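You operate a simulated robot arm through the tools that you are given. There is no shell and no other tool. Be economical: measure what you need, move in short steps, check, and stop when the job is done.

You run a simulated two-armed robot. Do the job below in one go: nothing can be reset, and whatever is moved stays where it is left.

Task
Take the grey cloth from the table end and lay it out flat on the spares rack.
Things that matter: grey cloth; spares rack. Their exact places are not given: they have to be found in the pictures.

Only the result counts: the job must be done as asked and must still hold three seconds after the hand-in. Knocking over, shifting, dropping, spilling or breaking anything else fails it. Flat cloth is picked up by pressing the open fingertips on it (5 to 10 N) and closing them slowly along it; thin cloth reads only 2 to 8 mm in the jaws.

Robot
Two 7-joint arms with two-finger parallel grippers on one trunk, on a base that drives. Base frame: it is fixed to the floor where the robot stands at the start and does not move with it; the origin is under the middle of the robot, x ahead of it, y to its left, z up. Lengths are in cm, angles in degrees, forces in N, time in s.
The left shoulder is at the start at [7, 13.3, 116.6], the right one opposite. With the tool pointing down near the work surface each hand reaches from about 18 to 66 cm from the robot's upright axis, wherever it stands, measured 20 degrees to its own side. Places, roughly: spares rack [70, 220, 80]. Payload 1.57 kg a hand.
Tool frame (each hand has its own): the origin (TCP) lies between the finger pads and is the grasp point; the fingertips stand 3 cm ahead of it; z points along the fingers, y is the line along which they close. The gripper opens to 8 cm. The fingers are 1.7 cm wide and 1.2 cm thick; the gripper's body (4 by 8.2 cm) begins 8 cm behind the TCP.
Orientation is told as [roll, pitch, yaw] about the base's x, y, z axes, in that order, counted from this pose: with the fingers straight down and closing along the base's y, the tool's x points along the base's -x, its y along +y and its z along -z.

Tools
- The arms move only by the tool nudge_tool. It takes "left_commands", "right_commands" or both (then of equal length, played together; a hand with none holds still); each is a list of rows, each a list of 7 numbers: the turn, a rotation vector about the base's x, y, z in rad, then the shift along the base's x, y, z in cm, then the opening, from 0 (shut) to 1 (fully open). In form: [[ax, ay, az, dx, dy, dz, fingers], ...]. A call has 1 to 8 rows; each row shifts and turns the commanded pose from where the row before left it. Rows are played at 5 a second. More than 5 cm and 8.6 degrees between two rows, or a gripper value outside its range, and nothing of the call is played. A pose out of reach is approached as far as the arm can. The call stops where the force on the tool passes 40 N (or 10 N more than at its start, if that is more) or the arm is blocked; 0.2 s more then pass. The fingers move at their own pace (about 15.3 cm/s each) and stop on an object; they squeeze with about 20 N. The grip force told is the motor's: it shows also when the fingers shut on nothing. Time passes only in rows, and 0.2 s behind the last, so rows that do not move let the fingers close. It gives the time, the measured TCP pose, the force on the tool (base axes), the opening and the grip force at its end, in the units of the frame above (readings bear some noise), with the torque about the TCP (base axes, N m) and any sound that the robot's microphone picked up.
- Cameras (640 x 400 px; columns grow to the right, rows downward): "scene" is now at [12.05, -4.4, 138.04]; the picture's right is [-0.52, -0.86, 0.00], its down [-0.60, 0.36, -0.71] and it looks along [0.61, -0.37, -0.70] (base axes); focal length 286 px, centre (320, 200). "left" rides on the left gripper at [7.2, 0.7, -12.2] in its tool frame; the picture's right is [-0.09, 1.00, 0.00], its down [-0.84, -0.08, -0.54] and it looks along [-0.54, -0.05, 0.84] (tool axes); focal length 238 px, centre (320, 200). "right" rides on the right gripper at [7.2, -0.7, -12.2] in its tool frame; the picture's right is [0.09, 1.00, 0.00], its down [-0.84, 0.08, -0.54] and it looks along [-0.54, 0.05, 0.84] (tool axes); focal length 238 px, centre (320, 200).
- camera(camera): a new picture of that camera. The clock stands still meanwhile.
- slide_trunk(by): slides the trunk up (or, below 0, down) by that many cm; the arms and the scene camera ride with it, the base frame stays. It gives what a move gives, with no picture.
- drive_base(legs): drives the robot by 1 to 6 legs, each [ahead, left, turn to the left] in cm, cm and degrees, along the robot's own axes; the way and the turn of a leg run together, so that a leg with both is an arc; at most 150 cm and 180 degrees a leg. The arms and the cameras ride along, it lands a little off, and it stops where it bumps. It gives what a move gives.
- turn_head(pan, tilt): turns the head with the scene camera to pan (to the left, within 86 degrees either way) and tilt (down, from -29 to 69), counted from straight ahead of the robot. It gives what a move gives.
- point_at(camera, pixels): there is no depth. For up to 12 entries [column, row, z] of the newest picture of that camera ("zoom" is the newest enlarged one), the place [x, y] in the base frame at which the ray of that pixel passes the height z, good to about 0.2 cm. The clock stands still meanwhile.
- enlarge(camera, box): a new picture of the part [left, top, right, bottom] of that camera's present view, enlarged. The clock stands still meanwhile.
- finish_job(): hands the job in; it is judged then, once.

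Go step by step. Measure first, check grasps and placings, and put right what went wrong. The budget is 80 turns and 58 pictures, counting those below and the enlarged ones. Unless the task says otherwise, let go and move clear before handing in.

The tools are called after ">>>" as a command line: name --argument value ..., lists and objects as JSON in quotes. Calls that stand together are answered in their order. nudge_tool: Moves the arms, as the interface text tells. Its arguments: {"type":"object","properties":{"left_commands":{"type":"array","items":{"type":"array","items":{"type":"number"}}},"right_commands":{"type":"array","items":{"type":"array","items":{"type":"number"}}}},"required":[]} The other tools are called the same way: slide_trunk (by) slides the trunk up or down; drive_base (legs) drives the base; turn_head (pan, tilt) turns the head that bears the scene camera; camera (camera) takes a picture; point_at (camera, pixels) gives the place at which the rays of pixels pass given heights; enlarge (camera, box) takes an enlarged picture of a part of a camera's view; finish_job () hands the job in.

At the start:

```text
t: 0.0
left_eef_pos: [51.29, -1.53, 116.33]
left_orientation: [0.0, 0.0, 0.1]
left_force: [-0.3, -0.4, -0.3]
left_ft_torque: [-0.04, -0.01, -0.03]
left_finger_gap: 8.02
left_gripper_force: 0.1
right_eef_pos: [34.93, -41.22, 107.98]
right_orientation: [0.1, 0.0, 0.0]
right_force: [0.6, 0.4, -0.4]
right_ft_torque: [0.0, -0.02, -0.01]
right_finger_gap: 8.02
right_gripper_force: 0.1
trunk travel left (down, up): [-73.9, 20.1]
robot x, y, heading: [-0.0, -0.07, -0.2]
head pan, tilt: [-31.1, 44.5]
```

scene: 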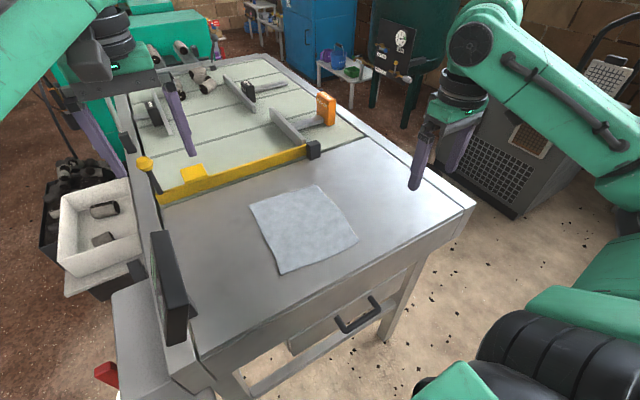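
right: 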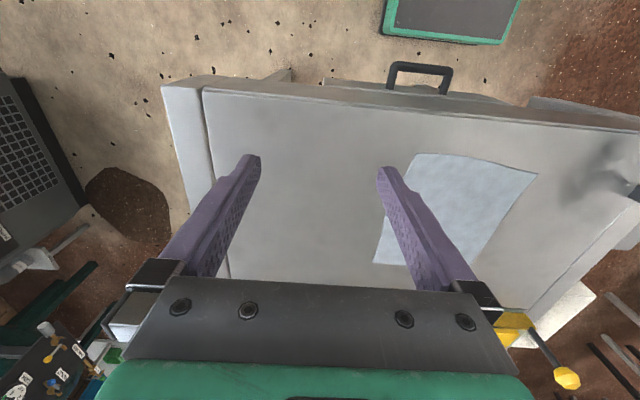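
left: 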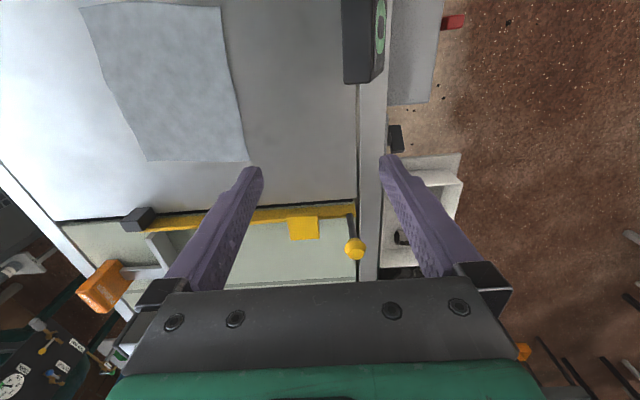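

The scene picture shows the grey cloth with corners near (249,204), (318,185), (358,240), (281,274). I'll find the table height by comparing cameras.

>>> point_at --camera "scene" --pixels '[[249, 204, 80], [318, 185, 80], [358, 240, 80], [281, 274, 80], [249, 204, 90], [318, 185, 90], [358, 240, 90], [281, 274, 90]]'

>>> point_at --camera "left" --pixels '[[148, 162, 80], [248, 162, 80], [220, 6, 80], [80, 8, 80], [148, 162, 90], [248, 162, 90], [220, 6, 90], [80, 8, 90]]'

>>> point_at --camera "right" --pixels '[[373, 262, 80], [420, 153, 80], [537, 173, 80], [373, 262, 90], [420, 153, 90], [537, 173, 90]]'

>>> turn_head --pan 70 --tilt 25

>>> camera --camera "scene"

```text
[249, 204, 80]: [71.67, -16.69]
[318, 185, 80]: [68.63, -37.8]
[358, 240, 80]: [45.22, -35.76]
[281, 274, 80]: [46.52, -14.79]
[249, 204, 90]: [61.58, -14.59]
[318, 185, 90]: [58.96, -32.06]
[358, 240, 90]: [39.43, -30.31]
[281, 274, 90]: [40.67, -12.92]
```

```text
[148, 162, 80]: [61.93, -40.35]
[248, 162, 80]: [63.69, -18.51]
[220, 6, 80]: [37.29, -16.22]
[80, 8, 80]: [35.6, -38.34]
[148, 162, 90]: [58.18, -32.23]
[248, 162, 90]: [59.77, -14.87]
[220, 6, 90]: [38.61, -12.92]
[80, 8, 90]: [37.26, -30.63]
```

```text
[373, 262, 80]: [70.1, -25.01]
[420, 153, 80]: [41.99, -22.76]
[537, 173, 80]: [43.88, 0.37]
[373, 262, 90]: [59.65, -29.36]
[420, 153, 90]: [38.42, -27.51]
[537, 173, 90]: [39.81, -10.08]
```

```text
t: 1.8
left_eef_pos: [51.26, -1.31, 116.31]
left_orientation: [0.0, 0.0, 0.1]
left_force: [-1.0, -0.6, -0.5]
left_ft_torque: [0.0, 0.01, 0.01]
left_finger_gap: 8.0
left_gripper_force: 0.1
right_eef_pos: [34.88, -41.13, 108.07]
right_orientation: [0.0, 0.0, 0.0]
right_force: [-0.6, 0.0, 0.8]
right_ft_torque: [0.01, 0.0, -0.01]
right_finger_gap: 7.99
right_gripper_force: 0.1
trunk travel left (down, up): [-73.9, 20.1]
robot x, y, heading: [0.21, 0.06, 0.2]
head pan, tilt: [70.0, 25.0]
```

```text
54 pictures are left
```

scene: 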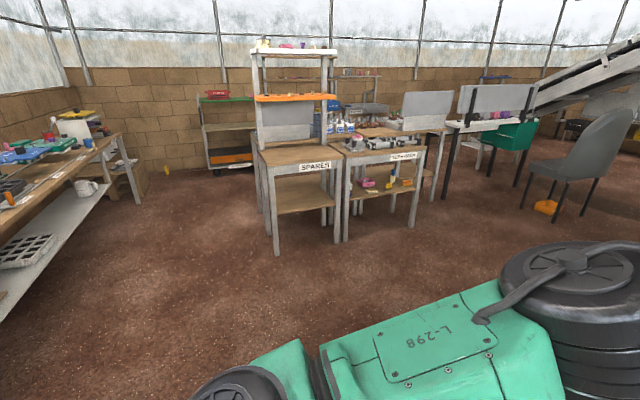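

Cloth lies at table height about z 92, x 38–59, y −30…−13. The SPARES rack is at (290,160) in the scene; I'll enlarge it.

>>> enlarge --camera "scene" --box '[230, 30, 450, 250]'

>>> point_at --camera "scene" --pixels '[[253, 148, 80], [267, 168, 80], [333, 160, 80], [322, 140, 80], [276, 255, 0], [336, 243, 0], [345, 242, 0], [412, 227, 0], [333, 143, 80], [344, 157, 80], [425, 147, 80]]'

```text
1.82 times, centred on (340, 140) of scene
```

zoom: 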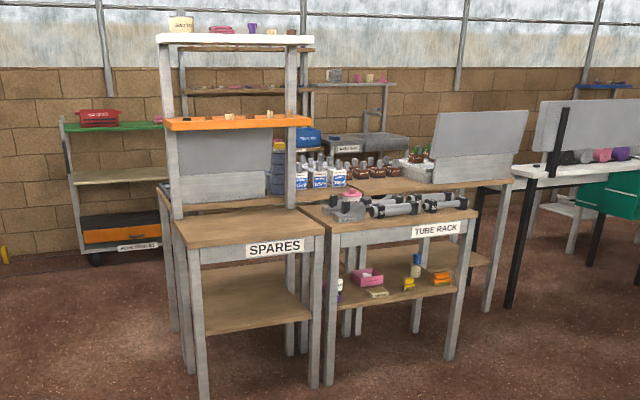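

```text
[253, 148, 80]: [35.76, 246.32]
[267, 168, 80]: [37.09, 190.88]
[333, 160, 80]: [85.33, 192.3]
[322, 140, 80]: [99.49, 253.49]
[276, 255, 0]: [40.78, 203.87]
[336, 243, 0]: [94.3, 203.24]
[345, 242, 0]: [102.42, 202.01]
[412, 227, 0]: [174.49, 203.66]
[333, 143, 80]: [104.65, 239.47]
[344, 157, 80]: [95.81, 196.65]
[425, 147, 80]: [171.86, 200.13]
```

The rack's board is empty, front edge near y 200, x about 40–95. First I shift the base 21 cm to the right so both hands can reach the cloth's near corners symmetrically.

>>> drive_base --legs '[[0, -21, 0]]'

>>> turn_head --pan 0 --tilt 50

>>> camera --camera "scene"

```text
t: 3.4
left_eef_pos: [51.15, -22.59, 116.24]
left_orientation: [0.1, 0.1, 0.1]
left_force: [-0.1, 0.6, -0.1]
left_ft_torque: [-0.01, -0.01, 0.01]
left_finger_gap: 8.03
left_gripper_force: 0.2
right_eef_pos: [34.81, -62.23, 108.1]
right_orientation: [-0.1, 0.0, 0.0]
right_force: [0.4, 0.2, 0.3]
right_ft_torque: [-0.03, 0.0, -0.01]
right_finger_gap: 8.0
right_gripper_force: 0.0
trunk travel left (down, up): [-73.9, 20.1]
robot x, y, heading: [0.19, -21.42, 0.3]
head pan, tilt: [70.0, 25.0]
```

```text
t: 4.8
left_eef_pos: [51.28, -22.67, 116.25]
left_orientation: [0.0, 0.0, 0.3]
left_force: [0.6, -0.1, -0.2]
left_ft_torque: [0.0, 0.0, 0.02]
left_finger_gap: 7.97
left_gripper_force: 0.0
right_eef_pos: [34.86, -62.26, 108.09]
right_orientation: [0.0, 0.1, 0.0]
right_force: [-0.3, 0.2, 1.0]
right_ft_torque: [0.03, -0.01, -0.01]
right_finger_gap: 7.99
right_gripper_force: 0.1
trunk travel left (down, up): [-73.9, 20.1]
robot x, y, heading: [-0.16, -21.07, 0.1]
head pan, tilt: [0.0, 50.0]
```

```text
52 pictures are left
```

scene: 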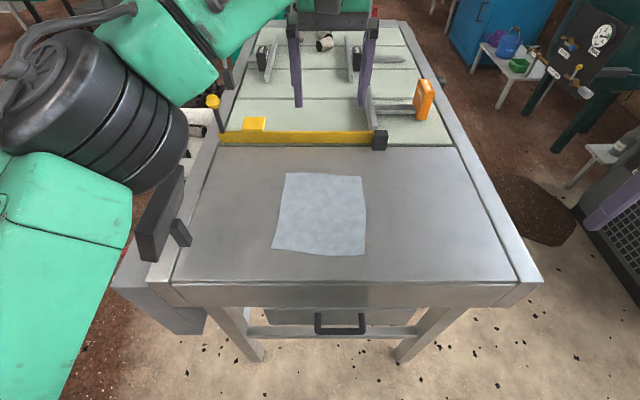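

Clear view now: cloth corners at (286,172), (363,177), (366,255), (272,250). Measuring them at z 92.

>>> point_at --camera "scene" --pixels '[[286, 172, 92], [363, 177, 92], [366, 255, 92], [272, 250, 92], [172, 283, 92], [525, 283, 92], [181, 172, 112], [137, 262, 92], [186, 172, 100]]'

>>> camera --camera "left"

```text
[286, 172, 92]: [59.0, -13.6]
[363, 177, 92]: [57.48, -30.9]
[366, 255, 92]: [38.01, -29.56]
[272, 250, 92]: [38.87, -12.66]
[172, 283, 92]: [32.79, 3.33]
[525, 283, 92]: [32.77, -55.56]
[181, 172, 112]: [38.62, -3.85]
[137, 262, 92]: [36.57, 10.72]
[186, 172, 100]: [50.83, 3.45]
```

```text
51 pictures are left
```

left: 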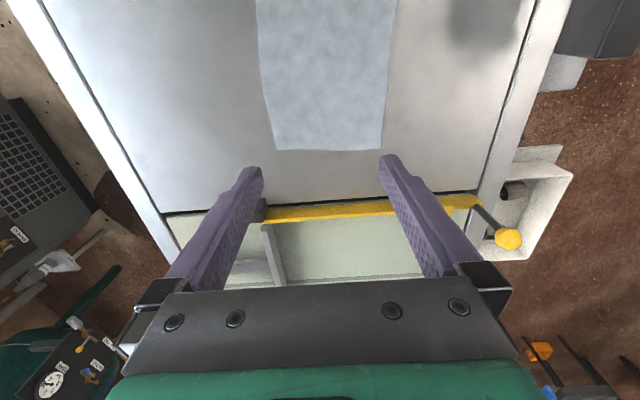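

Cloth near edge is x≈38–39 with corners at y −12.7 and −29.6; a black stand at the table's left (y≥2) is close to the left elbow, so I'll move the base another 6 cm right, then bring the hands above the near corners with fingers partly closed.

>>> drive_base --legs '[[0, -6, 0]]'

>>> nudge_tool --left_commands '[[0, 0, 0, -3, 3, 0, 0.5], [0, 0, 0, -3, 3, 0, 0.4], [0, 0, 0, -3, 3, 0, 0.25], [0, 0, 0, -2, 3, 0, 0.25], [0, 0, 0, 0, 1, 0, 0.25], [0, 0, 0, 0, 0.7, 0, 0.25]]' --right_commands '[[0, 0, 0, 1, 4.9, 0, 0.5], [0, 0, 0, 1, 4.9, 0, 0.4], [0, 0, 0, 1, 4.9, 0, 0.25], [0, 0, 0, 1, 4.9, 0, 0.25], [0, 0, 0, 0.4, 4.9, 0, 0.25], [0, 0, 0, 0, 4.9, 0, 0.25]]'

>>> camera --camera "scene"

```text
t: 5.8
left_eef_pos: [51.24, -28.05, 116.33]
left_orientation: [-0.1, 0.1, 0.1]
left_force: [-0.4, 1.1, 0.1]
left_ft_torque: [-0.01, -0.01, 0.03]
left_finger_gap: 8.0
left_gripper_force: 0.0
right_eef_pos: [34.89, -67.89, 108.41]
right_orientation: [-0.3, 0.0, 0.1]
right_force: [0.4, 0.9, -0.2]
right_ft_torque: [-0.04, -0.02, 0.02]
right_finger_gap: 8.0
right_gripper_force: 0.0
trunk travel left (down, up): [-73.9, 20.1]
robot x, y, heading: [-0.16, -27.12, 0.0]
head pan, tilt: [0.0, 50.0]
```

```text
t: 7.2
left_eef_pos: [40.21, -14.55, 116.11]
left_orientation: [-0.1, 0.2, 0.1]
left_force: [0.5, 0.9, 0.5]
left_ft_torque: [-0.02, 0.05, 0.0]
left_finger_gap: 2.02
left_gripper_force: 0.1
right_eef_pos: [39.36, -38.67, 107.72]
right_orientation: [-0.1, 0.0, 0.0]
right_force: [0.2, 0.8, -1.0]
right_ft_torque: [0.02, 0.01, -0.03]
right_finger_gap: 2.01
right_gripper_force: 0.0
trunk travel left (down, up): [-73.9, 20.1]
robot x, y, heading: [-0.24, -26.99, -0.1]
head pan, tilt: [0.0, 50.0]
```

```text
50 pictures are left
```

scene: 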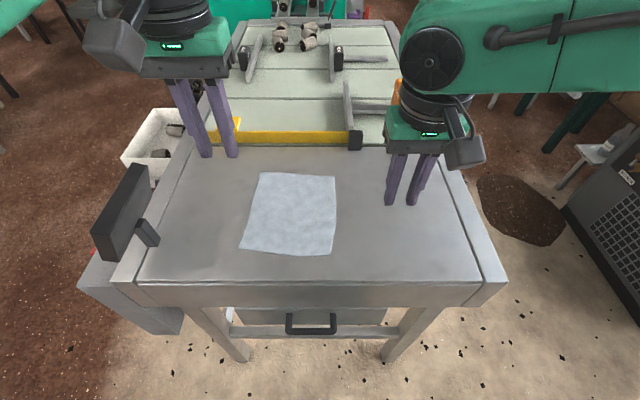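

Both hands are fine with clear space between. I'll now lower them to just above the near corners (TCP z 97).

>>> nudge_tool --left_commands '[[0, 0, 0, -0.3, -0.2, -4, 0.25], [0, 0, 0, 0, -0.2, -4, 0.25], [0, 0, 0, 0, 0, -4, 0.25], [0, 0, 0, 0, 0, -4, 0.25], [0, 0, 0, 0, 0, -3, 0.25]]' --right_commands '[[0, 0, 0, 0, 2.5, -2, 0.25], [0, 0, 0, 0, 2.5, -2, 0.25], [0, 0, 0, 0, 2.5, -2, 0.25], [0, 0, 0, 0, 2.5, -2, 0.25], [0, 0, 0, 0, 1.3, -2.5, 0.25]]'

>>> camera --camera "left"

>>> camera --camera "scene"

```text
t: 8.4
left_eef_pos: [40.06, -15.24, 97.23]
left_orientation: [0.0, 0.0, 0.1]
left_force: [0.6, -0.3, 0.4]
left_ft_torque: [-0.04, 0.01, 0.01]
left_finger_gap: 2.01
left_gripper_force: 0.0
right_eef_pos: [38.15, -31.09, 98.26]
right_orientation: [0.2, -0.1, 0.0]
right_force: [-0.5, 0.3, 0.2]
right_ft_torque: [0.01, 0.03, -0.01]
right_finger_gap: 2.01
right_gripper_force: 0.0
right hand out of reach, approached as far as the arm can: row 4, 5
trunk travel left (down, up): [-73.9, 20.1]
robot x, y, heading: [-0.01, -27.0, 0.3]
head pan, tilt: [0.0, 50.0]
```

```text
49 pictures are left
```

left: 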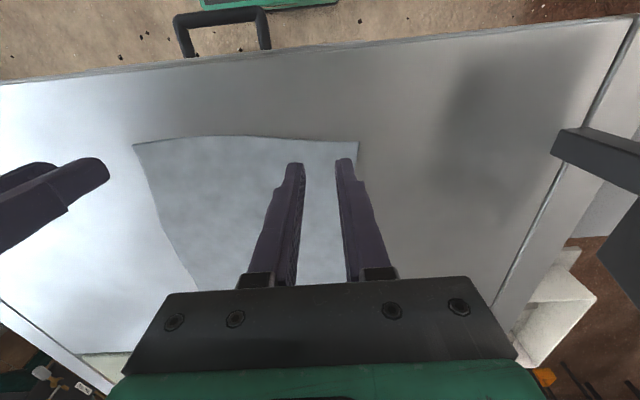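

```text
48 pictures are left
```

scene: 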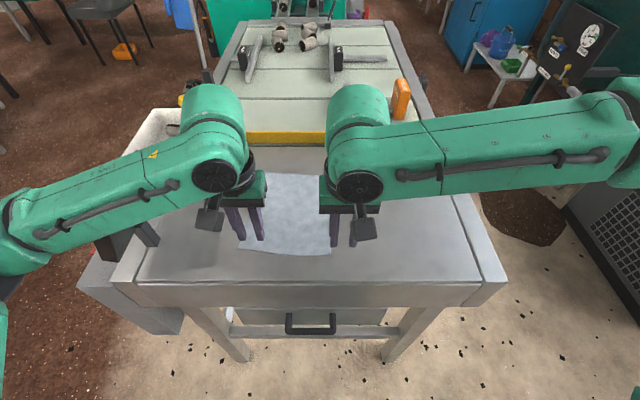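

Right hand got stuck 4 cm short in y (reach to the middle is limited), and the left forearm passes near the black stand. I'll raise the trunk by 10 and back the base 10 cm, a bit left, for better reach.

>>> slide_trunk --by 10

>>> drive_base --legs '[[-10, 4, 0]]'

>>> nudge_tool --left_commands '[[0, 0, 0, 3.3, -1, 0, 0.25], [0, 0, 0, 3.3, -1, 0, 0.25], [0, 0, 0, 3.3, -1, 0, 0.25], [0, 0, 0, 0, -1, 0, 0.25]]' --right_commands '[[0, 0, 0, 3.3, 0, 0, 0.25], [0, 0, 0, 3.3, 0, 0, 0.25], [0, 0, 0, 3.3, 0, 0, 0.25], [0, 0, 0, 1, 0, 0, 0.25]]'

>>> camera --camera "scene"

```text
t: 9.7
left_eef_pos: [40.0, -15.22, 107.31]
left_orientation: [0.0, 0.1, 0.1]
left_force: [0.2, -0.5, 0.9]
left_ft_torque: [-0.04, -0.01, -0.02]
left_finger_gap: 2.0
left_gripper_force: 0.0
right_eef_pos: [38.12, -31.04, 108.19]
right_orientation: [0.2, -0.1, 0.0]
right_force: [0.1, 0.2, 0.8]
right_ft_torque: [0.0, 0.0, 0.03]
right_finger_gap: 2.0
right_gripper_force: 0.2
trunk travel left (down, up): [-83.9, 10.1]
robot x, y, heading: [0.24, -27.61, -0.1]
head pan, tilt: [0.0, 50.0]
```

```text
t: 10.9
left_eef_pos: [30.38, -11.28, 107.24]
left_orientation: [0.2, 0.2, 0.2]
left_force: [-0.3, 0.1, 0.0]
left_ft_torque: [-0.04, 0.03, 0.02]
left_finger_gap: 2.01
left_gripper_force: 0.1
right_eef_pos: [28.48, -27.14, 108.11]
right_orientation: [0.2, 0.1, 0.2]
right_force: [0.0, -0.2, -0.6]
right_ft_torque: [-0.01, 0.01, -0.02]
right_finger_gap: 2.01
right_gripper_force: 0.0
trunk travel left (down, up): [-83.9, 10.1]
robot x, y, heading: [-9.83, -23.4, -0.0]
head pan, tilt: [0.0, 50.0]
```

```text
t: 11.9
left_eef_pos: [40.03, -15.04, 107.37]
left_orientation: [0.1, 0.1, 0.2]
left_force: [-0.1, -0.1, 1.3]
left_ft_torque: [0.0, 0.01, 0.03]
left_finger_gap: 2.0
left_gripper_force: 0.0
right_eef_pos: [36.47, -31.4, 108.95]
right_orientation: [0.3, -0.2, 0.1]
right_force: [0.6, 0.0, 0.4]
right_ft_torque: [-0.03, -0.02, 0.02]
right_finger_gap: 2.01
right_gripper_force: 0.1
right hand out of reach, approached as far as the arm can: row 1, 2, 3, 4
trunk travel left (down, up): [-83.9, 10.1]
robot x, y, heading: [-9.61, -22.72, 0.1]
head pan, tilt: [0.0, 50.0]
```

```text
47 pictures are left
```

scene: 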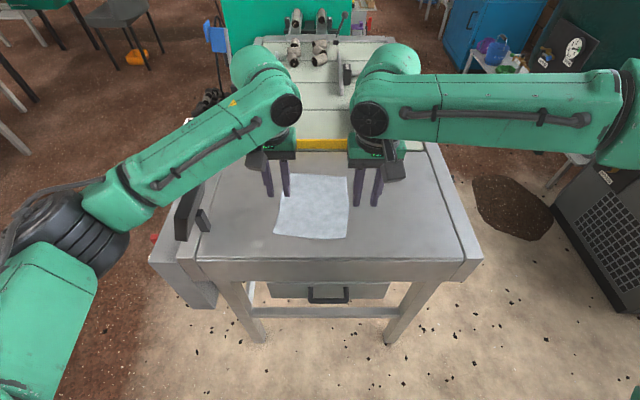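

The black stand's top seems low (~z 100). The right arm can't come further inward than ~9 cm right of the robot's axis, so I'll shift the base left ~6 cm so the right hand sits at its own side. First a height check of the stand.

>>> point_at --camera "scene" --pixels '[[200, 183, 100], [200, 183, 110], [176, 205, 100], [176, 205, 110], [176, 238, 92], [176, 238, 100], [207, 233, 92], [166, 262, 92]]'

>>> drive_base --legs '[[0, 6.5, 0]]'

>>> camera --camera "scene"

```text
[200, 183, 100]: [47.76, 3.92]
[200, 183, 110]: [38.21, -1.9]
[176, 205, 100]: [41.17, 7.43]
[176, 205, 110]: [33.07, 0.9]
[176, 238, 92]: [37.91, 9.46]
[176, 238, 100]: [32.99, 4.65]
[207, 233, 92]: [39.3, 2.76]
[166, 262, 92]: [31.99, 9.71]
```

```text
t: 12.9
left_eef_pos: [40.08, -9.13, 107.4]
left_orientation: [0.3, 0.1, 0.1]
left_force: [0.6, -0.9, 0.1]
left_ft_torque: [0.09, 0.01, 0.04]
left_finger_gap: 2.01
left_gripper_force: 0.1
right_eef_pos: [36.34, -25.51, 108.96]
right_orientation: [0.7, -0.2, 0.1]
right_force: [0.3, -0.3, -0.4]
right_ft_torque: [0.03, -0.03, -0.01]
right_finger_gap: 1.98
right_gripper_force: 0.1
trunk travel left (down, up): [-83.9, 10.1]
robot x, y, heading: [-9.96, -16.84, 0.1]
head pan, tilt: [0.0, 50.0]
```

```text
46 pictures are left
```

scene: 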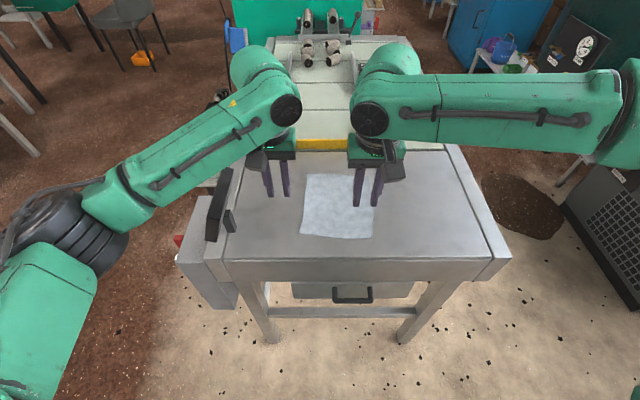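

Right hand now at y −25.5 and left at −9.1. I align both at height: left to (40,−14.9), right toward (39.4,−27.3).

>>> nudge_tool --left_commands '[[0, 0, 0, 0, -2, 0, 0.25], [0, 0, 0, 0, -2, 0, 0.25], [0, 0, 0, 0, -1.8, -1, 0.25], [0, 0, 0, 0, 0, -4, 0.25], [0, 0, 0, 0, 0, -2, 0.25]]' --right_commands '[[0, 0, 0, 0, -3, 0, 0.25], [0, 0, 0, 0, -1, 0, 0.25], [0, 0, 0, 0, 0, -1, 0.25], [0, 0, 0, 0, 0, -4, 0.25], [0, 0, 0, 0, 0, -2, 0.25]]'

```text
t: 14.1
left_eef_pos: [40.12, -14.69, 100.27]
left_orientation: [0.1, 0.3, 0.1]
left_force: [0.1, 0.0, -0.3]
left_ft_torque: [-0.03, 0.04, 0.02]
left_finger_gap: 1.98
left_gripper_force: 0.1
right_eef_pos: [36.38, -29.05, 102.11]
right_orientation: [0.2, -0.3, 0.1]
right_force: [-0.1, 0.5, 0.2]
right_ft_torque: [0.01, -0.02, -0.03]
right_finger_gap: 1.99
right_gripper_force: 0.1
trunk travel left (down, up): [-83.9, 10.1]
robot x, y, heading: [-9.68, -17.13, 0.0]
head pan, tilt: [0.0, 50.0]
```

Right hand obeys now. Bring it to (39.4,−27.3,97) and the left to z 97.

>>> nudge_tool --left_commands '[[0, 0, 0, 0, 0, -1, 0.25], [0, 0, 0, 0, -0.1, -1.2, 0.25], [0, 0, 0, 0, -0.1, -1.2, 0.25]]' --right_commands '[[0, 0, 0, 1.5, 0.6, -1.5, 0.25], [0, 0, 0, 1.5, 0.6, -1.5, 0.25], [0, 0, 0, 0, 0.5, -2, 0.25]]'

>>> camera --camera "left"

>>> camera --camera "right"

>>> camera --camera "scene"

```text
t: 14.9
left_eef_pos: [39.95, -14.67, 97.13]
left_orientation: [0.0, 0.0, 0.1]
left_force: [0.6, -0.1, 0.7]
left_ft_torque: [0.01, -0.01, 0.0]
left_finger_gap: 2.0
left_gripper_force: 0.1
right_eef_pos: [36.71, -29.57, 99.13]
right_orientation: [0.3, -0.2, 0.1]
right_force: [0.4, -0.1, -0.6]
right_ft_torque: [0.03, 0.0, 0.01]
right_finger_gap: 2.0
right_gripper_force: 0.0
right hand out of reach, approached as far as the arm can: row 1, 2, 3
trunk travel left (down, up): [-83.9, 10.1]
robot x, y, heading: [-10.19, -16.55, 0.2]
head pan, tilt: [0.0, 50.0]
```

```text
45 pictures are left
```

left: 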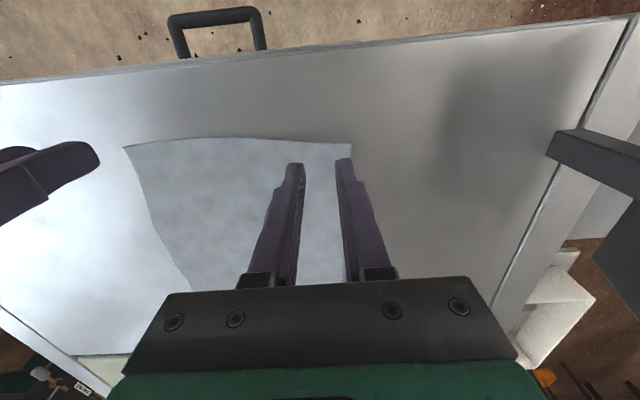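

```text
44 pictures are left
```

right: 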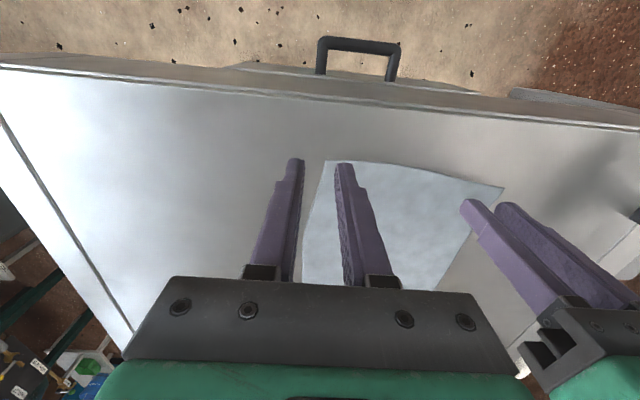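

```text
43 pictures are left
```

scene: 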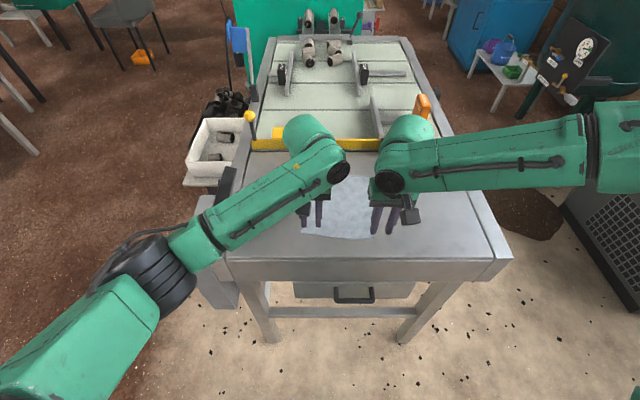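

Right halted again ~15 cm from the left hand, so this may be hand-to-hand limit rather than reach. I test by moving the left hand up and outward while the right moves in.

>>> nudge_tool --left_commands '[[0, 0, 0, 0, 0, 4, 0.25], [0, 0, 0, 0, 3, 4, 0.25], [0, 0, 0, 0, 4, 0, 0.25], [0, 0, 0, 0, 0, 0, 0.25]]' --right_commands '[[0, 0, 0, 0, 0, 0, 0.25], [0, 0, 0, 0.5, 0, 0, 0.25], [0, 0, 0, 1, 1, 0, 0.25], [0, 0, 0, 1, 1, -0.5, 0.25]]'

```text
t: 15.9
left_eef_pos: [40.02, -7.84, 104.9]
left_orientation: [0.0, 0.1, 0.1]
left_force: [-0.5, 0.0, 0.0]
left_ft_torque: [0.05, 0.01, 0.03]
left_finger_gap: 2.01
left_gripper_force: 0.1
right_eef_pos: [37.15, -29.63, 99.8]
right_orientation: [0.4, -0.2, 0.0]
right_force: [-0.3, -0.1, 0.0]
right_ft_torque: [0.0, 0.0, -0.01]
right_finger_gap: 1.96
right_gripper_force: 0.0
right hand out of reach, approached as far as the arm can: row 2, 3, 4
trunk travel left (down, up): [-83.9, 10.1]
robot x, y, heading: [-9.74, -16.41, 0.1]
head pan, tilt: [0.0, 50.0]
```

Not a hand clash: the right arm's own posture is the limit. I'll bring it out, up and forward to try re-posing its elbow, then in again.

>>> nudge_tool --right_commands '[[0, 0, 0, 0, -4, 4, 0.25], [0, 0, 0, 2, -4, 4, 0.25], [0, 0, 0, 4, 0, 2, 0.25], [0, 0, 0, 4, 0, 0, 0.25], [0, 0, 0, 4, 2, 0, 0.25], [0, 0, 0, 2, 4, 0, 0.25], [0, 0, 0, 0, 4, 0, 0.25], [0, 0, 0, 0, 2, 0, 0.25]]'

>>> camera --camera "scene"

```text
refused: row 1 steps farther than a row can; nothing moved
```

```text
42 pictures are left
```

scene: 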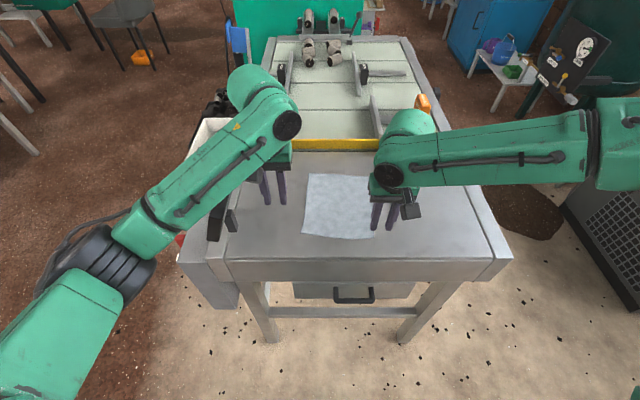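

The step was too long; I repeat it with shorter rows.

>>> nudge_tool --right_commands '[[0, 0, 0, 0, -3.5, 3, 0.25], [0, 0, 0, 2, -3, 3, 0.25], [0, 0, 0, 4, 0, 2, 0.25], [0, 0, 0, 4, 0, 2, 0.25], [0, 0, 0, 4, 2, 0, 0.25], [0, 0, 0, 2, 4, 0, 0.25], [0, 0, 0, 0, 4, 0, 0.25], [0, 0, 0, 0, 2, 0, 0.25]]'

>>> camera --camera "scene"

```text
t: 17.7
left_eef_pos: [39.94, -7.8, 104.86]
left_orientation: [0.0, -0.1, 0.1]
left_force: [0.5, -0.8, -0.3]
left_ft_torque: [-0.01, 0.03, -0.01]
left_finger_gap: 2.02
left_gripper_force: 0.0
right_eef_pos: [41.7, -30.02, 110.97]
right_orientation: [0.4, -0.3, 0.0]
right_force: [-1.1, 0.4, -1.0]
right_ft_torque: [-0.01, -0.02, -0.01]
right_finger_gap: 1.99
right_gripper_force: 0.1
right hand out of reach, approached as far as the arm can: row 4, 5, 6, 7, 8
trunk travel left (down, up): [-83.9, 10.1]
robot x, y, heading: [-9.98, -16.31, 0.0]
head pan, tilt: [0.0, 50.0]
```

```text
41 pictures are left
```

scene: 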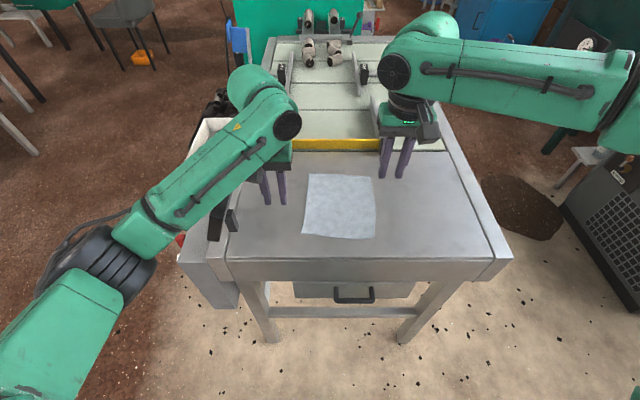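

The right wrist looks twisted against its sideways forearm; turning it by +yaw should relieve it. I'd then also pinch along x, which suits holding the edge. Turn the right hand 86° while backing off a little.

>>> nudge_tool --right_commands '[[0, 0, 0.149, 0, -0.5, 0, 0.25], [0, 0, 0.149, 0, -0.5, 0, 0.25], [0, 0, 0.149, 0, -0.5, 0, 0.25], [0, 0, 0.149, 0, 0, 0, 0.25], [0, 0, 0.149, 0, 0, 0, 0.25], [0, 0, 0.149, 0, 0, 0, 0.25], [0, 0, 0.149, 0, 0, 0, 0.25], [0, 0, 0.149, 0, 0, 0, 0.25]]'

>>> nudge_tool --right_commands '[[0, 0, 0.149, 0, 0, 0, 0.25], [0, 0, 0.149, 0, 0, 0, 0.25], [0, 0, 0.08, 0, 0, 0, 0.25], [0, 0, 0, 0, 2, 0, 0.25], [0, 0, 0, 0, 2, 0, 0.25]]'

>>> camera --camera "scene"

```text
t: 19.5
left_eef_pos: [40.05, -7.71, 104.92]
left_orientation: [0.0, 0.1, 0.2]
left_force: [-0.3, -0.1, -0.1]
left_ft_torque: [-0.03, -0.02, -0.02]
left_finger_gap: 2.0
left_gripper_force: 0.0
right_eef_pos: [41.57, -31.57, 110.74]
right_orientation: [0.2, -0.2, 68.5]
right_force: [0.4, -0.2, 0.2]
right_ft_torque: [0.01, 0.01, -0.02]
right_finger_gap: 2.01
right_gripper_force: 0.1
trunk travel left (down, up): [-83.9, 10.1]
robot x, y, heading: [-9.83, -16.98, -0.1]
head pan, tilt: [0.0, 50.0]
```

```text
t: 20.7
left_eef_pos: [40.05, -7.63, 104.9]
left_orientation: [0.0, 0.1, 0.0]
left_force: [0.1, 0.1, 0.5]
left_ft_torque: [0.01, -0.02, 0.01]
left_finger_gap: 2.01
left_gripper_force: 0.1
right_eef_pos: [40.26, -28.53, 111.03]
right_orientation: [0.1, -0.1, 90.0]
right_force: [0.1, -0.4, -0.4]
right_ft_torque: [0.0, -0.01, -0.01]
right_finger_gap: 2.01
right_gripper_force: 0.0
right hand out of reach, approached as far as the arm can: row 4, 5
trunk travel left (down, up): [-83.9, 10.1]
robot x, y, heading: [-9.31, -16.54, 0.1]
head pan, tilt: [0.0, 50.0]
```

```text
40 pictures are left
```

scene: 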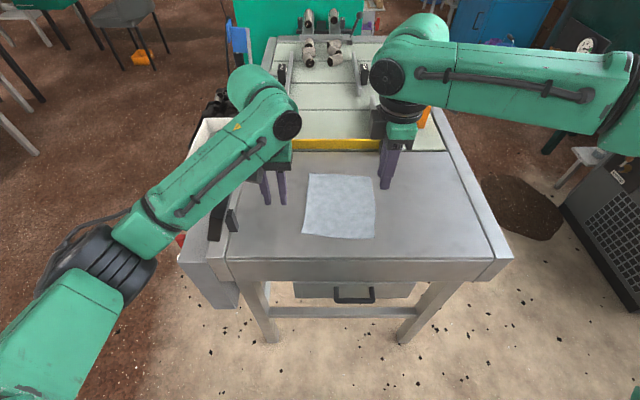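

Reach limit of the right arm seems to be its inward swing; I'll move the base 5 cm further left and turn the left hand −90° so both pinch along x.

>>> nudge_tool --left_commands '[[0, 0, -0.149, 0, -1.5, 1, 0.25], [0, 0, -0.149, 0, -1.5, 1, 0.25], [0, 0, -0.149, 0, -1.5, 1, 0.25], [0, 0, -0.149, 0, -1.5, 0, 0.25], [0, 0, -0.149, 0, 0, 0, 0.25], [0, 0, -0.149, 0, 0, 0, 0.25], [0, 0, -0.149, 0, 0, 0, 0.25], [0, 0, -0.149, 0, 0, 0, 0.25]]'

>>> nudge_tool --left_commands '[[0, 0, -0.149, 0, 0, 0, 0.25], [0, 0, -0.149, 0, 0, 0, 0.25], [0, 0, -0.08, 0, 0, 0, 0.25]]'

>>> drive_base --legs '[[0, 5, 0]]'

>>> nudge_tool --left_commands '[[0, 0, 0, 0, -2.5, 0, 0.25], [0, 0, 0, 0, -2.5, 0, 0.25]]' --right_commands '[[0, 0, 0, 0, -2.5, 0, 0.25], [0, 0, 0, 0, -2.5, 0, 0.25]]'

>>> camera --camera "scene"

```text
t: 22.5
left_eef_pos: [40.04, -13.68, 107.9]
left_orientation: [0.0, 0.1, -68.3]
left_force: [1.2, 0.8, 0.1]
left_ft_torque: [-0.01, -0.01, -0.04]
left_finger_gap: 2.02
left_gripper_force: 0.1
right_eef_pos: [40.3, -28.68, 110.91]
right_orientation: [0.2, -0.2, 90.0]
right_force: [-0.3, 0.1, -0.2]
right_ft_torque: [0.02, 0.01, -0.01]
right_finger_gap: 1.99
right_gripper_force: 0.1
trunk travel left (down, up): [-83.9, 10.1]
robot x, y, heading: [-9.74, -16.61, -0.0]
head pan, tilt: [0.0, 50.0]
```

```text
t: 23.3
left_eef_pos: [40.02, -13.69, 107.88]
left_orientation: [0.0, 0.1, -90.0]
left_force: [-0.4, 0.2, 0.5]
left_ft_torque: [0.01, 0.02, 0.01]
left_finger_gap: 1.99
left_gripper_force: 0.1
right_eef_pos: [40.31, -28.56, 111.05]
right_orientation: [0.2, -0.3, 90.0]
right_force: [0.4, -0.6, 1.2]
right_ft_torque: [-0.01, -0.01, 0.0]
right_finger_gap: 1.97
right_gripper_force: 0.0
trunk travel left (down, up): [-83.9, 10.1]
robot x, y, heading: [-10.14, -16.57, -0.1]
head pan, tilt: [0.0, 50.0]
```

```text
t: 24.2
left_eef_pos: [40.16, -9.46, 107.85]
left_orientation: [0.0, 0.4, -90.0]
left_force: [0.5, -0.5, 0.5]
left_ft_torque: [0.1, -0.01, 0.04]
left_finger_gap: 1.99
left_gripper_force: 0.0
right_eef_pos: [40.36, -24.32, 110.79]
right_orientation: [0.2, -0.5, 90.0]
right_force: [0.1, -0.5, -0.1]
right_ft_torque: [0.06, -0.01, 0.05]
right_finger_gap: 2.02
right_gripper_force: 0.0
trunk travel left (down, up): [-83.9, 10.1]
robot x, y, heading: [-9.95, -11.81, -0.2]
head pan, tilt: [0.0, 50.0]
```

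```text
t: 24.8
left_eef_pos: [39.93, -14.33, 108.03]
left_orientation: [0.0, 0.3, -90.0]
left_force: [0.0, -0.3, 0.3]
left_ft_torque: [0.0, 0.01, -0.01]
left_finger_gap: 1.99
left_gripper_force: 0.1
right_eef_pos: [40.36, -29.22, 110.8]
right_orientation: [0.1, -0.6, 89.7]
right_force: [0.6, -1.4, 0.4]
right_ft_torque: [0.09, -0.02, 0.01]
right_finger_gap: 1.99
right_gripper_force: 0.1
trunk travel left (down, up): [-83.9, 10.1]
robot x, y, heading: [-9.82, -11.56, 0.2]
head pan, tilt: [0.0, 50.0]
```

```text
39 pictures are left
```

scene: 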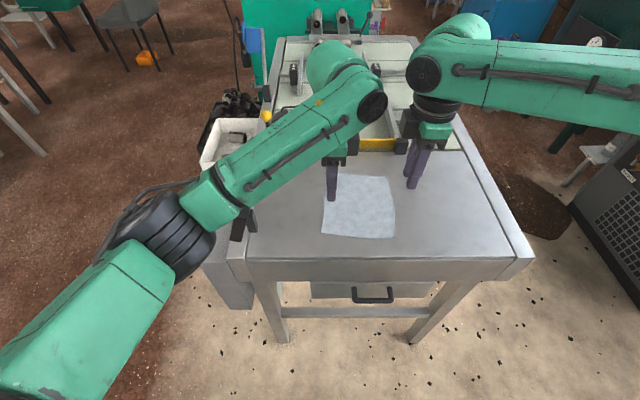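

Both hands now reach. Lowering to just above the corners: left (40.8,−13.9), right (40.1,−28.5), TCP z about 96.3.

>>> nudge_tool --left_commands '[[0, 0, 0, 0.9, 0.4, -3, 0.25], [0, 0, 0, 0, 0, -3, 0.25], [0, 0, 0, 0, 0, -3, 0.25], [0, 0, 0, 0, 0, -2.5, 0.25]]' --right_commands '[[0, 0, 0, -0.3, 0.7, -3.5, 0.25], [0, 0, 0, 0, 0, -4, 0.25], [0, 0, 0, 0, 0, -4, 0.25], [0, 0, 0, 0, 0, -2.8, 0.25]]'

>>> camera --camera "left"

>>> camera --camera "right"

```text
t: 25.8
left_eef_pos: [40.75, -13.42, 96.31]
left_orientation: [0.0, 0.1, -90.0]
left_force: [1.1, 0.5, 0.0]
left_ft_torque: [-0.01, -0.04, 0.01]
left_finger_gap: 2.0
left_gripper_force: 0.0
right_eef_pos: [38.77, -28.62, 97.36]
right_orientation: [0.0, -0.4, 89.9]
right_force: [0.1, 0.1, -0.3]
right_ft_torque: [-0.03, -0.01, 0.02]
right_finger_gap: 1.97
right_gripper_force: 0.1
right hand out of reach, approached as far as the arm can: row 4
trunk travel left (down, up): [-83.9, 10.1]
robot x, y, heading: [-9.84, -11.23, -0.2]
head pan, tilt: [0.0, 50.0]
```

```text
38 pictures are left
```

left: 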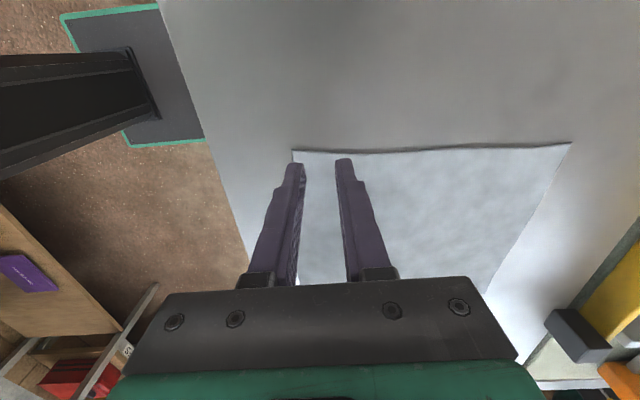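

```text
37 pictures are left
```

right: 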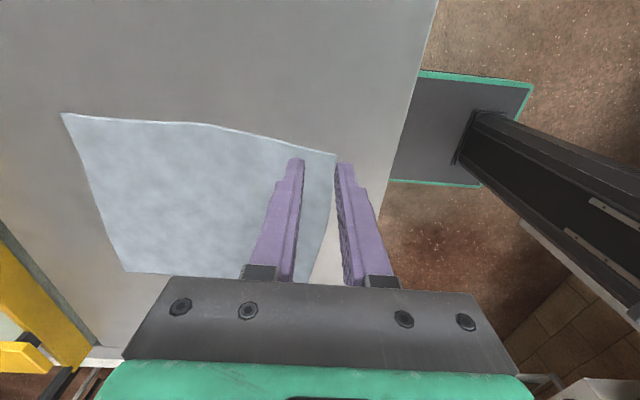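

Left is well placed; right lacks about 1.3 cm in x at its reach limit. I'll drive the base 4 cm ahead and compensate the hands back.

>>> drive_base --legs '[[4, 0, 0]]'

>>> nudge_tool --left_commands '[[0, 0, 0, -2, -0.2, 0, 0.25], [0, 0, 0, -2, -0.2, 0, 0.25], [0, 0, 0, 0, 0, 0, 0.25]]' --right_commands '[[0, 0, 0, -1.3, 0, 0, 0.25], [0, 0, 0, -1.3, 0, -0.4, 0.25], [0, 0, 0, 0, 0, -0.4, 0.25]]'

>>> camera --camera "scene"

```text
t: 26.7
left_eef_pos: [44.24, -13.42, 96.71]
left_orientation: [0.4, -0.1, -90.0]
left_force: [-0.8, 1.4, 0.0]
left_ft_torque: [-0.01, -0.04, 0.04]
left_finger_gap: 2.01
left_gripper_force: 0.0
right_eef_pos: [42.3, -28.67, 97.77]
right_orientation: [-0.3, -0.3, 90.0]
right_force: [0.3, 0.2, -0.1]
right_ft_torque: [-0.01, -0.05, -0.02]
right_finger_gap: 2.01
right_gripper_force: 0.0
trunk travel left (down, up): [-83.9, 10.1]
robot x, y, heading: [-5.45, -11.63, -0.2]
head pan, tilt: [0.0, 50.0]
```

```text
t: 27.5
left_eef_pos: [41.03, -13.82, 96.24]
left_orientation: [0.0, 0.0, -89.9]
left_force: [0.3, -0.6, 0.9]
left_ft_torque: [0.01, 0.01, 0.01]
left_finger_gap: 2.0
left_gripper_force: 0.1
right_eef_pos: [40.57, -28.46, 96.56]
right_orientation: [0.2, -0.2, 90.0]
right_force: [-0.3, 0.6, -0.2]
right_ft_torque: [-0.03, 0.04, 0.0]
right_finger_gap: 2.01
right_gripper_force: 0.0
trunk travel left (down, up): [-83.9, 10.1]
robot x, y, heading: [-6.12, -11.64, -0.0]
head pan, tilt: [0.0, 50.0]
```

```text
36 pictures are left
```

scene: 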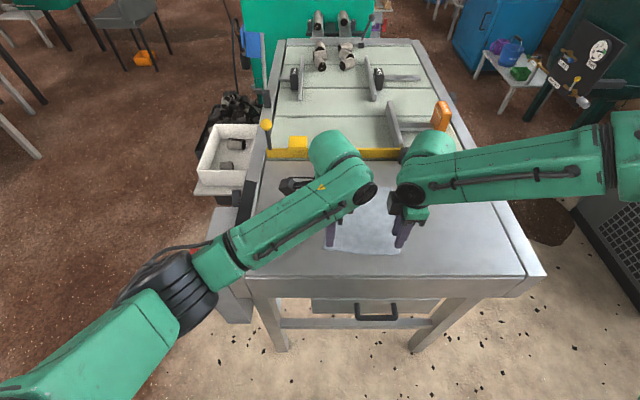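

Hands at left (41.0,−13.8), right (40.6,−28.5). Now press down gently.

>>> nudge_tool --left_commands '[[0, 0, 0, -0.2, 0, -0.4, 0.25], [0, 0, 0, 0, 0, -0.4, 0.25], [0, 0, 0, 0, 0, 0, 0.25]]' --right_commands '[[0, 0, 0, -0.4, 0, -0.5, 0.25], [0, 0, 0, 0, 0, -0.6, 0.25], [0, 0, 0, 0, 0, 0, 0.25]]'

```text
t: 28.3
left_eef_pos: [40.68, -13.94, 95.68]
left_orientation: [0.0, 0.0, -90.0]
left_force: [-0.2, -0.4, 0.0]
left_ft_torque: [-0.01, -0.01, 0.03]
left_finger_gap: 1.98
left_gripper_force: 0.0
right_eef_pos: [39.82, -28.45, 95.6]
right_orientation: [0.1, -0.3, 90.0]
right_force: [-0.6, -0.2, 0.1]
right_ft_torque: [-0.01, 0.03, 0.0]
right_finger_gap: 1.98
right_gripper_force: 0.1
trunk travel left (down, up): [-83.9, 10.1]
robot x, y, heading: [-5.88, -11.13, -0.0]
head pan, tilt: [0.0, 50.0]
```

No contact yet at TCP z 95.6; a bit further down.

>>> nudge_tool --left_commands '[[0, 0, 0, 0, 0, -0.3, 0.25], [0, 0, 0, 0, 0, -0.3, 0.25], [0, 0, 0, 0, 0, 0, 0.25]]' --right_commands '[[0, 0, 0, 0, 0, -0.3, 0.25], [0, 0, 0, 0, 0, -0.3, 0.25], [0, 0, 0, 0, 0, 0, 0.25]]'

```text
t: 29.1
left_eef_pos: [40.38, -13.87, 95.29]
left_orientation: [0.4, -0.2, -90.0]
left_force: [5.1, -1.7, 30.2]
left_ft_torque: [-0.03, 0.12, 0.02]
left_finger_gap: 1.69
left_gripper_force: 0.1
right_eef_pos: [39.52, -28.51, 95.24]
right_orientation: [-0.4, -0.3, 89.9]
right_force: [2.4, -0.2, 14.8]
right_ft_torque: [-0.01, 0.02, 0.04]
right_finger_gap: 1.9
right_gripper_force: 0.1
trunk travel left (down, up): [-83.9, 10.1]
robot x, y, heading: [-5.88, -11.67, 0.0]
head pan, tilt: [0.0, 50.0]
```

Contact: left 30 N, right 15 N, too hard. Ease up to 5–10 N.

>>> nudge_tool --left_commands '[[0, 0, 0, 0, 0, -0.0, 0.25], [0, 0, 0, 0, 0, 0.22, 0.25], [0, 0, 0, 0, 0, 0, 0.25]]' --right_commands '[[0, 0, 0, 0, 0, 0, 0.25], [0, 0, 0, 0, 0, 0.07, 0.25], [0, 0, 0, 0, 0, 0, 0.25]]'

```text
t: 29.9
left_eef_pos: [40.41, -13.81, 95.3]
left_orientation: [0.2, 0.0, -90.1]
left_force: [3.0, -3.7, 22.6]
left_ft_torque: [-0.11, 0.02, 0.03]
left_finger_gap: 1.76
left_gripper_force: 0.1
right_eef_pos: [39.48, -28.5, 95.33]
right_orientation: [-0.3, -0.3, 89.8]
right_force: [3.4, 0.8, 22.3]
right_ft_torque: [0.04, 0.04, 0.01]
right_finger_gap: 1.88
right_gripper_force: 0.1
trunk travel left (down, up): [-83.9, 10.1]
robot x, y, heading: [-5.69, -11.75, -0.1]
head pan, tilt: [0.0, 50.0]
```

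>>> nudge_tool --left_commands '[[0, 0, 0, 0, 0, 0.18, 0.25], [0, 0, 0, 0, 0, 0, 0.25]]' --right_commands '[[0, 0, 0, 0, 0, 0.18, 0.25], [0, 0, 0, 0, 0, 0, 0.25]]'

```text
t: 30.5
left_eef_pos: [40.32, -13.84, 95.37]
left_orientation: [0.0, 0.1, -90.0]
left_force: [-1.3, -2.1, 4.3]
left_ft_torque: [-0.07, -0.02, 0.05]
left_finger_gap: 1.96
left_gripper_force: 0.2
right_eef_pos: [39.42, -28.5, 95.33]
right_orientation: [-0.1, -0.4, 89.9]
right_force: [-1.2, 2.2, 17.1]
right_ft_torque: [0.06, 0.02, 0.01]
right_finger_gap: 1.93
right_gripper_force: 0.1
trunk travel left (down, up): [-83.9, 10.1]
robot x, y, heading: [-5.56, -11.62, -0.2]
head pan, tilt: [0.0, 50.0]
```

Right near finger is only barely over the cloth edge (edge x≈38.1). Lift slightly, shift both +x (left 0.8, right 1.1), look.

>>> nudge_tool --left_commands '[[0, 0, 0, 0, 0, 0.6, 0.25], [0, 0, 0, 0.8, 0, 0, 0.25], [0, 0, 0, 0, 0, 0, 0.25]]' --right_commands '[[0, 0, 0, 0, 0, 0.7, 0.25], [0, 0, 0, 1.2, 0, 0, 0.25], [0, 0, 0, 0, 0, 0, 0.25]]'

>>> enlarge --camera "left" --box '[240, 100, 400, 200]'

>>> enlarge --camera "right" --box '[240, 100, 400, 200]'

```text
t: 31.3
left_eef_pos: [41.48, -13.84, 95.85]
left_orientation: [-0.1, 0.1, -90.1]
left_force: [0.1, 0.1, 0.1]
left_ft_torque: [0.04, 0.04, -0.03]
left_finger_gap: 2.0
left_gripper_force: 0.1
right_eef_pos: [41.22, -28.58, 95.88]
right_orientation: [0.1, -0.4, 90.0]
right_force: [0.0, 0.3, -0.7]
right_ft_torque: [-0.01, -0.03, -0.01]
right_finger_gap: 2.0
right_gripper_force: 0.0
trunk travel left (down, up): [-83.9, 10.1]
robot x, y, heading: [-5.46, -11.64, -0.2]
head pan, tilt: [0.0, 50.0]
```

```text
4.00 times, centred on (320, 150) of left
```

zoom: 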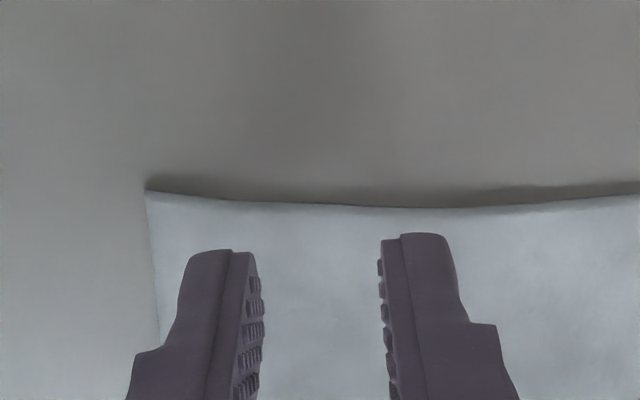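

```text
4.00 times, centred on (320, 150) of right
```

zoom: 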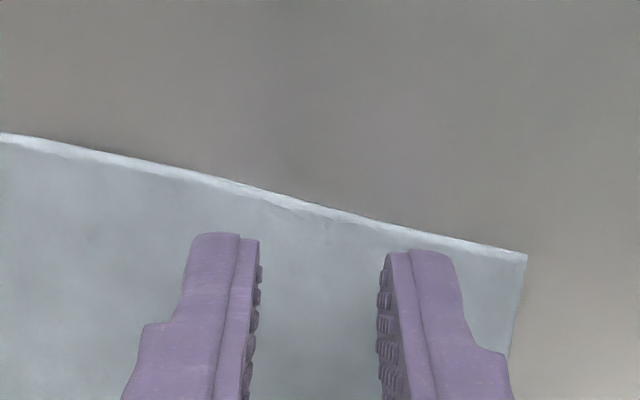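

Both finger pairs are now fully over the cloth near the corners. Press down again.

>>> nudge_tool --left_commands '[[0, 0, 0, 0, 0, -0.3, 0.25], [0, 0, 0, 0, 0, -0.24, 0.25], [0, 0, 0, 0, 0, 0, 0.25]]' --right_commands '[[0, 0, 0, 0, 0, -0.3, 0.25], [0, 0, 0, 0, 0, -0.22, 0.25], [0, 0, 0, 0, 0, 0, 0.25]]'

```text
t: 32.1
left_eef_pos: [41.46, -13.97, 95.35]
left_orientation: [0.0, 0.0, -89.9]
left_force: [-1.1, -0.3, 2.5]
left_ft_torque: [0.02, 0.02, -0.03]
left_finger_gap: 1.99
left_gripper_force: 0.1
right_eef_pos: [41.2, -28.51, 95.35]
right_orientation: [0.1, -0.3, 89.9]
right_force: [0.9, 0.3, 0.5]
right_ft_torque: [0.0, -0.01, -0.02]
right_finger_gap: 2.02
right_gripper_force: 0.2
trunk travel left (down, up): [-83.9, 10.1]
robot x, y, heading: [-5.81, -11.62, -0.4]
head pan, tilt: [0.0, 50.0]
```

>>> nudge_tool --left_commands '[[0, 0, 0, 0, 0, -0.06, 0.25], [0, 0, 0, 0, 0, 0, 0.25]]' --right_commands '[[0, 0, 0, 0, 0, -0.1, 0.25], [0, 0, 0, 0, 0, 0, 0.25]]'

```text
t: 32.7
left_eef_pos: [41.26, -13.88, 95.35]
left_orientation: [0.0, -0.1, -89.9]
left_force: [-0.5, -0.3, 1.1]
left_ft_torque: [0.01, 0.04, 0.0]
left_finger_gap: 2.01
left_gripper_force: 0.0
right_eef_pos: [40.97, -28.54, 95.21]
right_orientation: [-0.1, -0.3, 89.9]
right_force: [1.4, -1.3, 5.2]
right_ft_torque: [0.0, 0.02, 0.02]
right_finger_gap: 1.99
right_gripper_force: 0.2
trunk travel left (down, up): [-83.9, 10.1]
robot x, y, heading: [-5.68, -11.56, -0.1]
head pan, tilt: [0.0, 50.0]
```

Right 5 N, left 1 N. Add a little, then close slowly.

>>> nudge_tool --left_commands '[[0, 0, 0, 0, 0, -0.1, 0.25], [0, 0, 0, 0, 0, 0, 0.25]]' --right_commands '[[0, 0, 0, 0, 0, -0.03, 0.25], [0, 0, 0, 0, 0, 0, 0.25]]'

```text
t: 33.3
left_eef_pos: [41.44, -13.87, 95.3]
left_orientation: [0.1, 0.0, -90.0]
left_force: [0.7, 0.0, 6.8]
left_ft_torque: [-0.03, 0.03, -0.03]
left_finger_gap: 1.97
left_gripper_force: 0.1
right_eef_pos: [40.95, -28.46, 95.41]
right_orientation: [0.0, -0.2, 89.9]
right_force: [2.0, -0.1, 6.7]
right_ft_torque: [-0.06, -0.02, 0.01]
right_finger_gap: 2.02
right_gripper_force: 0.1
trunk travel left (down, up): [-83.9, 10.1]
robot x, y, heading: [-5.64, -11.65, -0.3]
head pan, tilt: [0.0, 50.0]
```

Both at about 6.8 N. Close slowly.

>>> nudge_tool --left_commands '[[0, 0, 0, 0, 0, 0, 0.21], [0, 0, 0, 0, 0, 0, 0.17], [0, 0, 0, 0, 0, 0, 0.13], [0, 0, 0, 0, 0, 0, 0.09], [0, 0, 0, 0, 0, 0, 0.05], [0, 0, 0, 0, 0, 0, 0.02], [0, 0, 0, 0, 0, 0, 0], [0, 0, 0, 0, 0, 0, 0]]' --right_commands '[[0, 0, 0, 0, 0, 0, 0.21], [0, 0, 0, 0, 0, 0, 0.17], [0, 0, 0, 0, 0, 0, 0.13], [0, 0, 0, 0, 0, 0, 0.09], [0, 0, 0, 0, 0, 0, 0.05], [0, 0, 0, 0, 0, 0, 0.02], [0, 0, 0, 0, 0, 0, 0], [0, 0, 0, 0, 0, 0, 0]]'

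>>> enlarge --camera "left" --box '[240, 100, 400, 200]'

>>> enlarge --camera "right" --box '[240, 100, 400, 200]'

```text
t: 35.1
left_eef_pos: [41.41, -13.89, 95.35]
left_orientation: [0.1, 0.0, -90.1]
left_force: [0.2, -0.6, 6.9]
left_ft_torque: [0.03, 0.01, -0.01]
left_finger_gap: 0.0
left_gripper_force: 19.3
right_eef_pos: [40.8, -28.68, 95.33]
right_orientation: [-0.1, -0.3, 89.9]
right_force: [-0.6, 0.4, 5.7]
right_ft_torque: [0.0, 0.02, -0.01]
right_finger_gap: 0.01
right_gripper_force: 20.0
trunk travel left (down, up): [-83.9, 10.1]
robot x, y, heading: [-6.09, -11.7, -0.2]
head pan, tilt: [0.0, 50.0]
```

```text
4.00 times, centred on (320, 150) of left
```

zoom: 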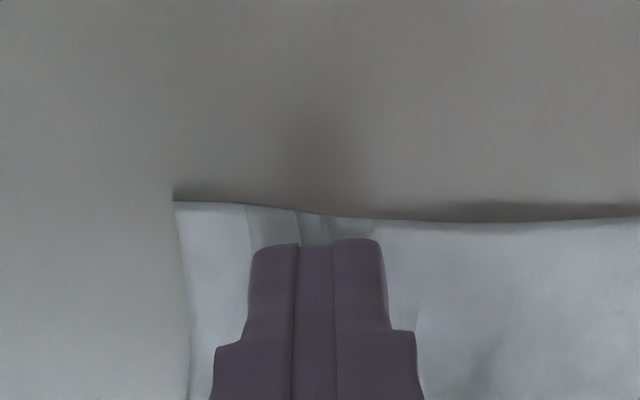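

```text
4.00 times, centred on (320, 150) of right
```

zoom: 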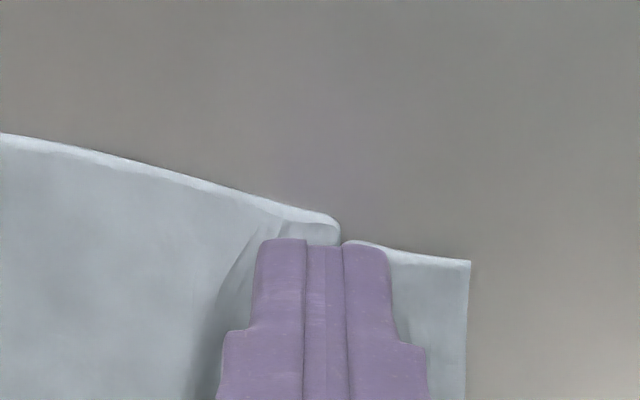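

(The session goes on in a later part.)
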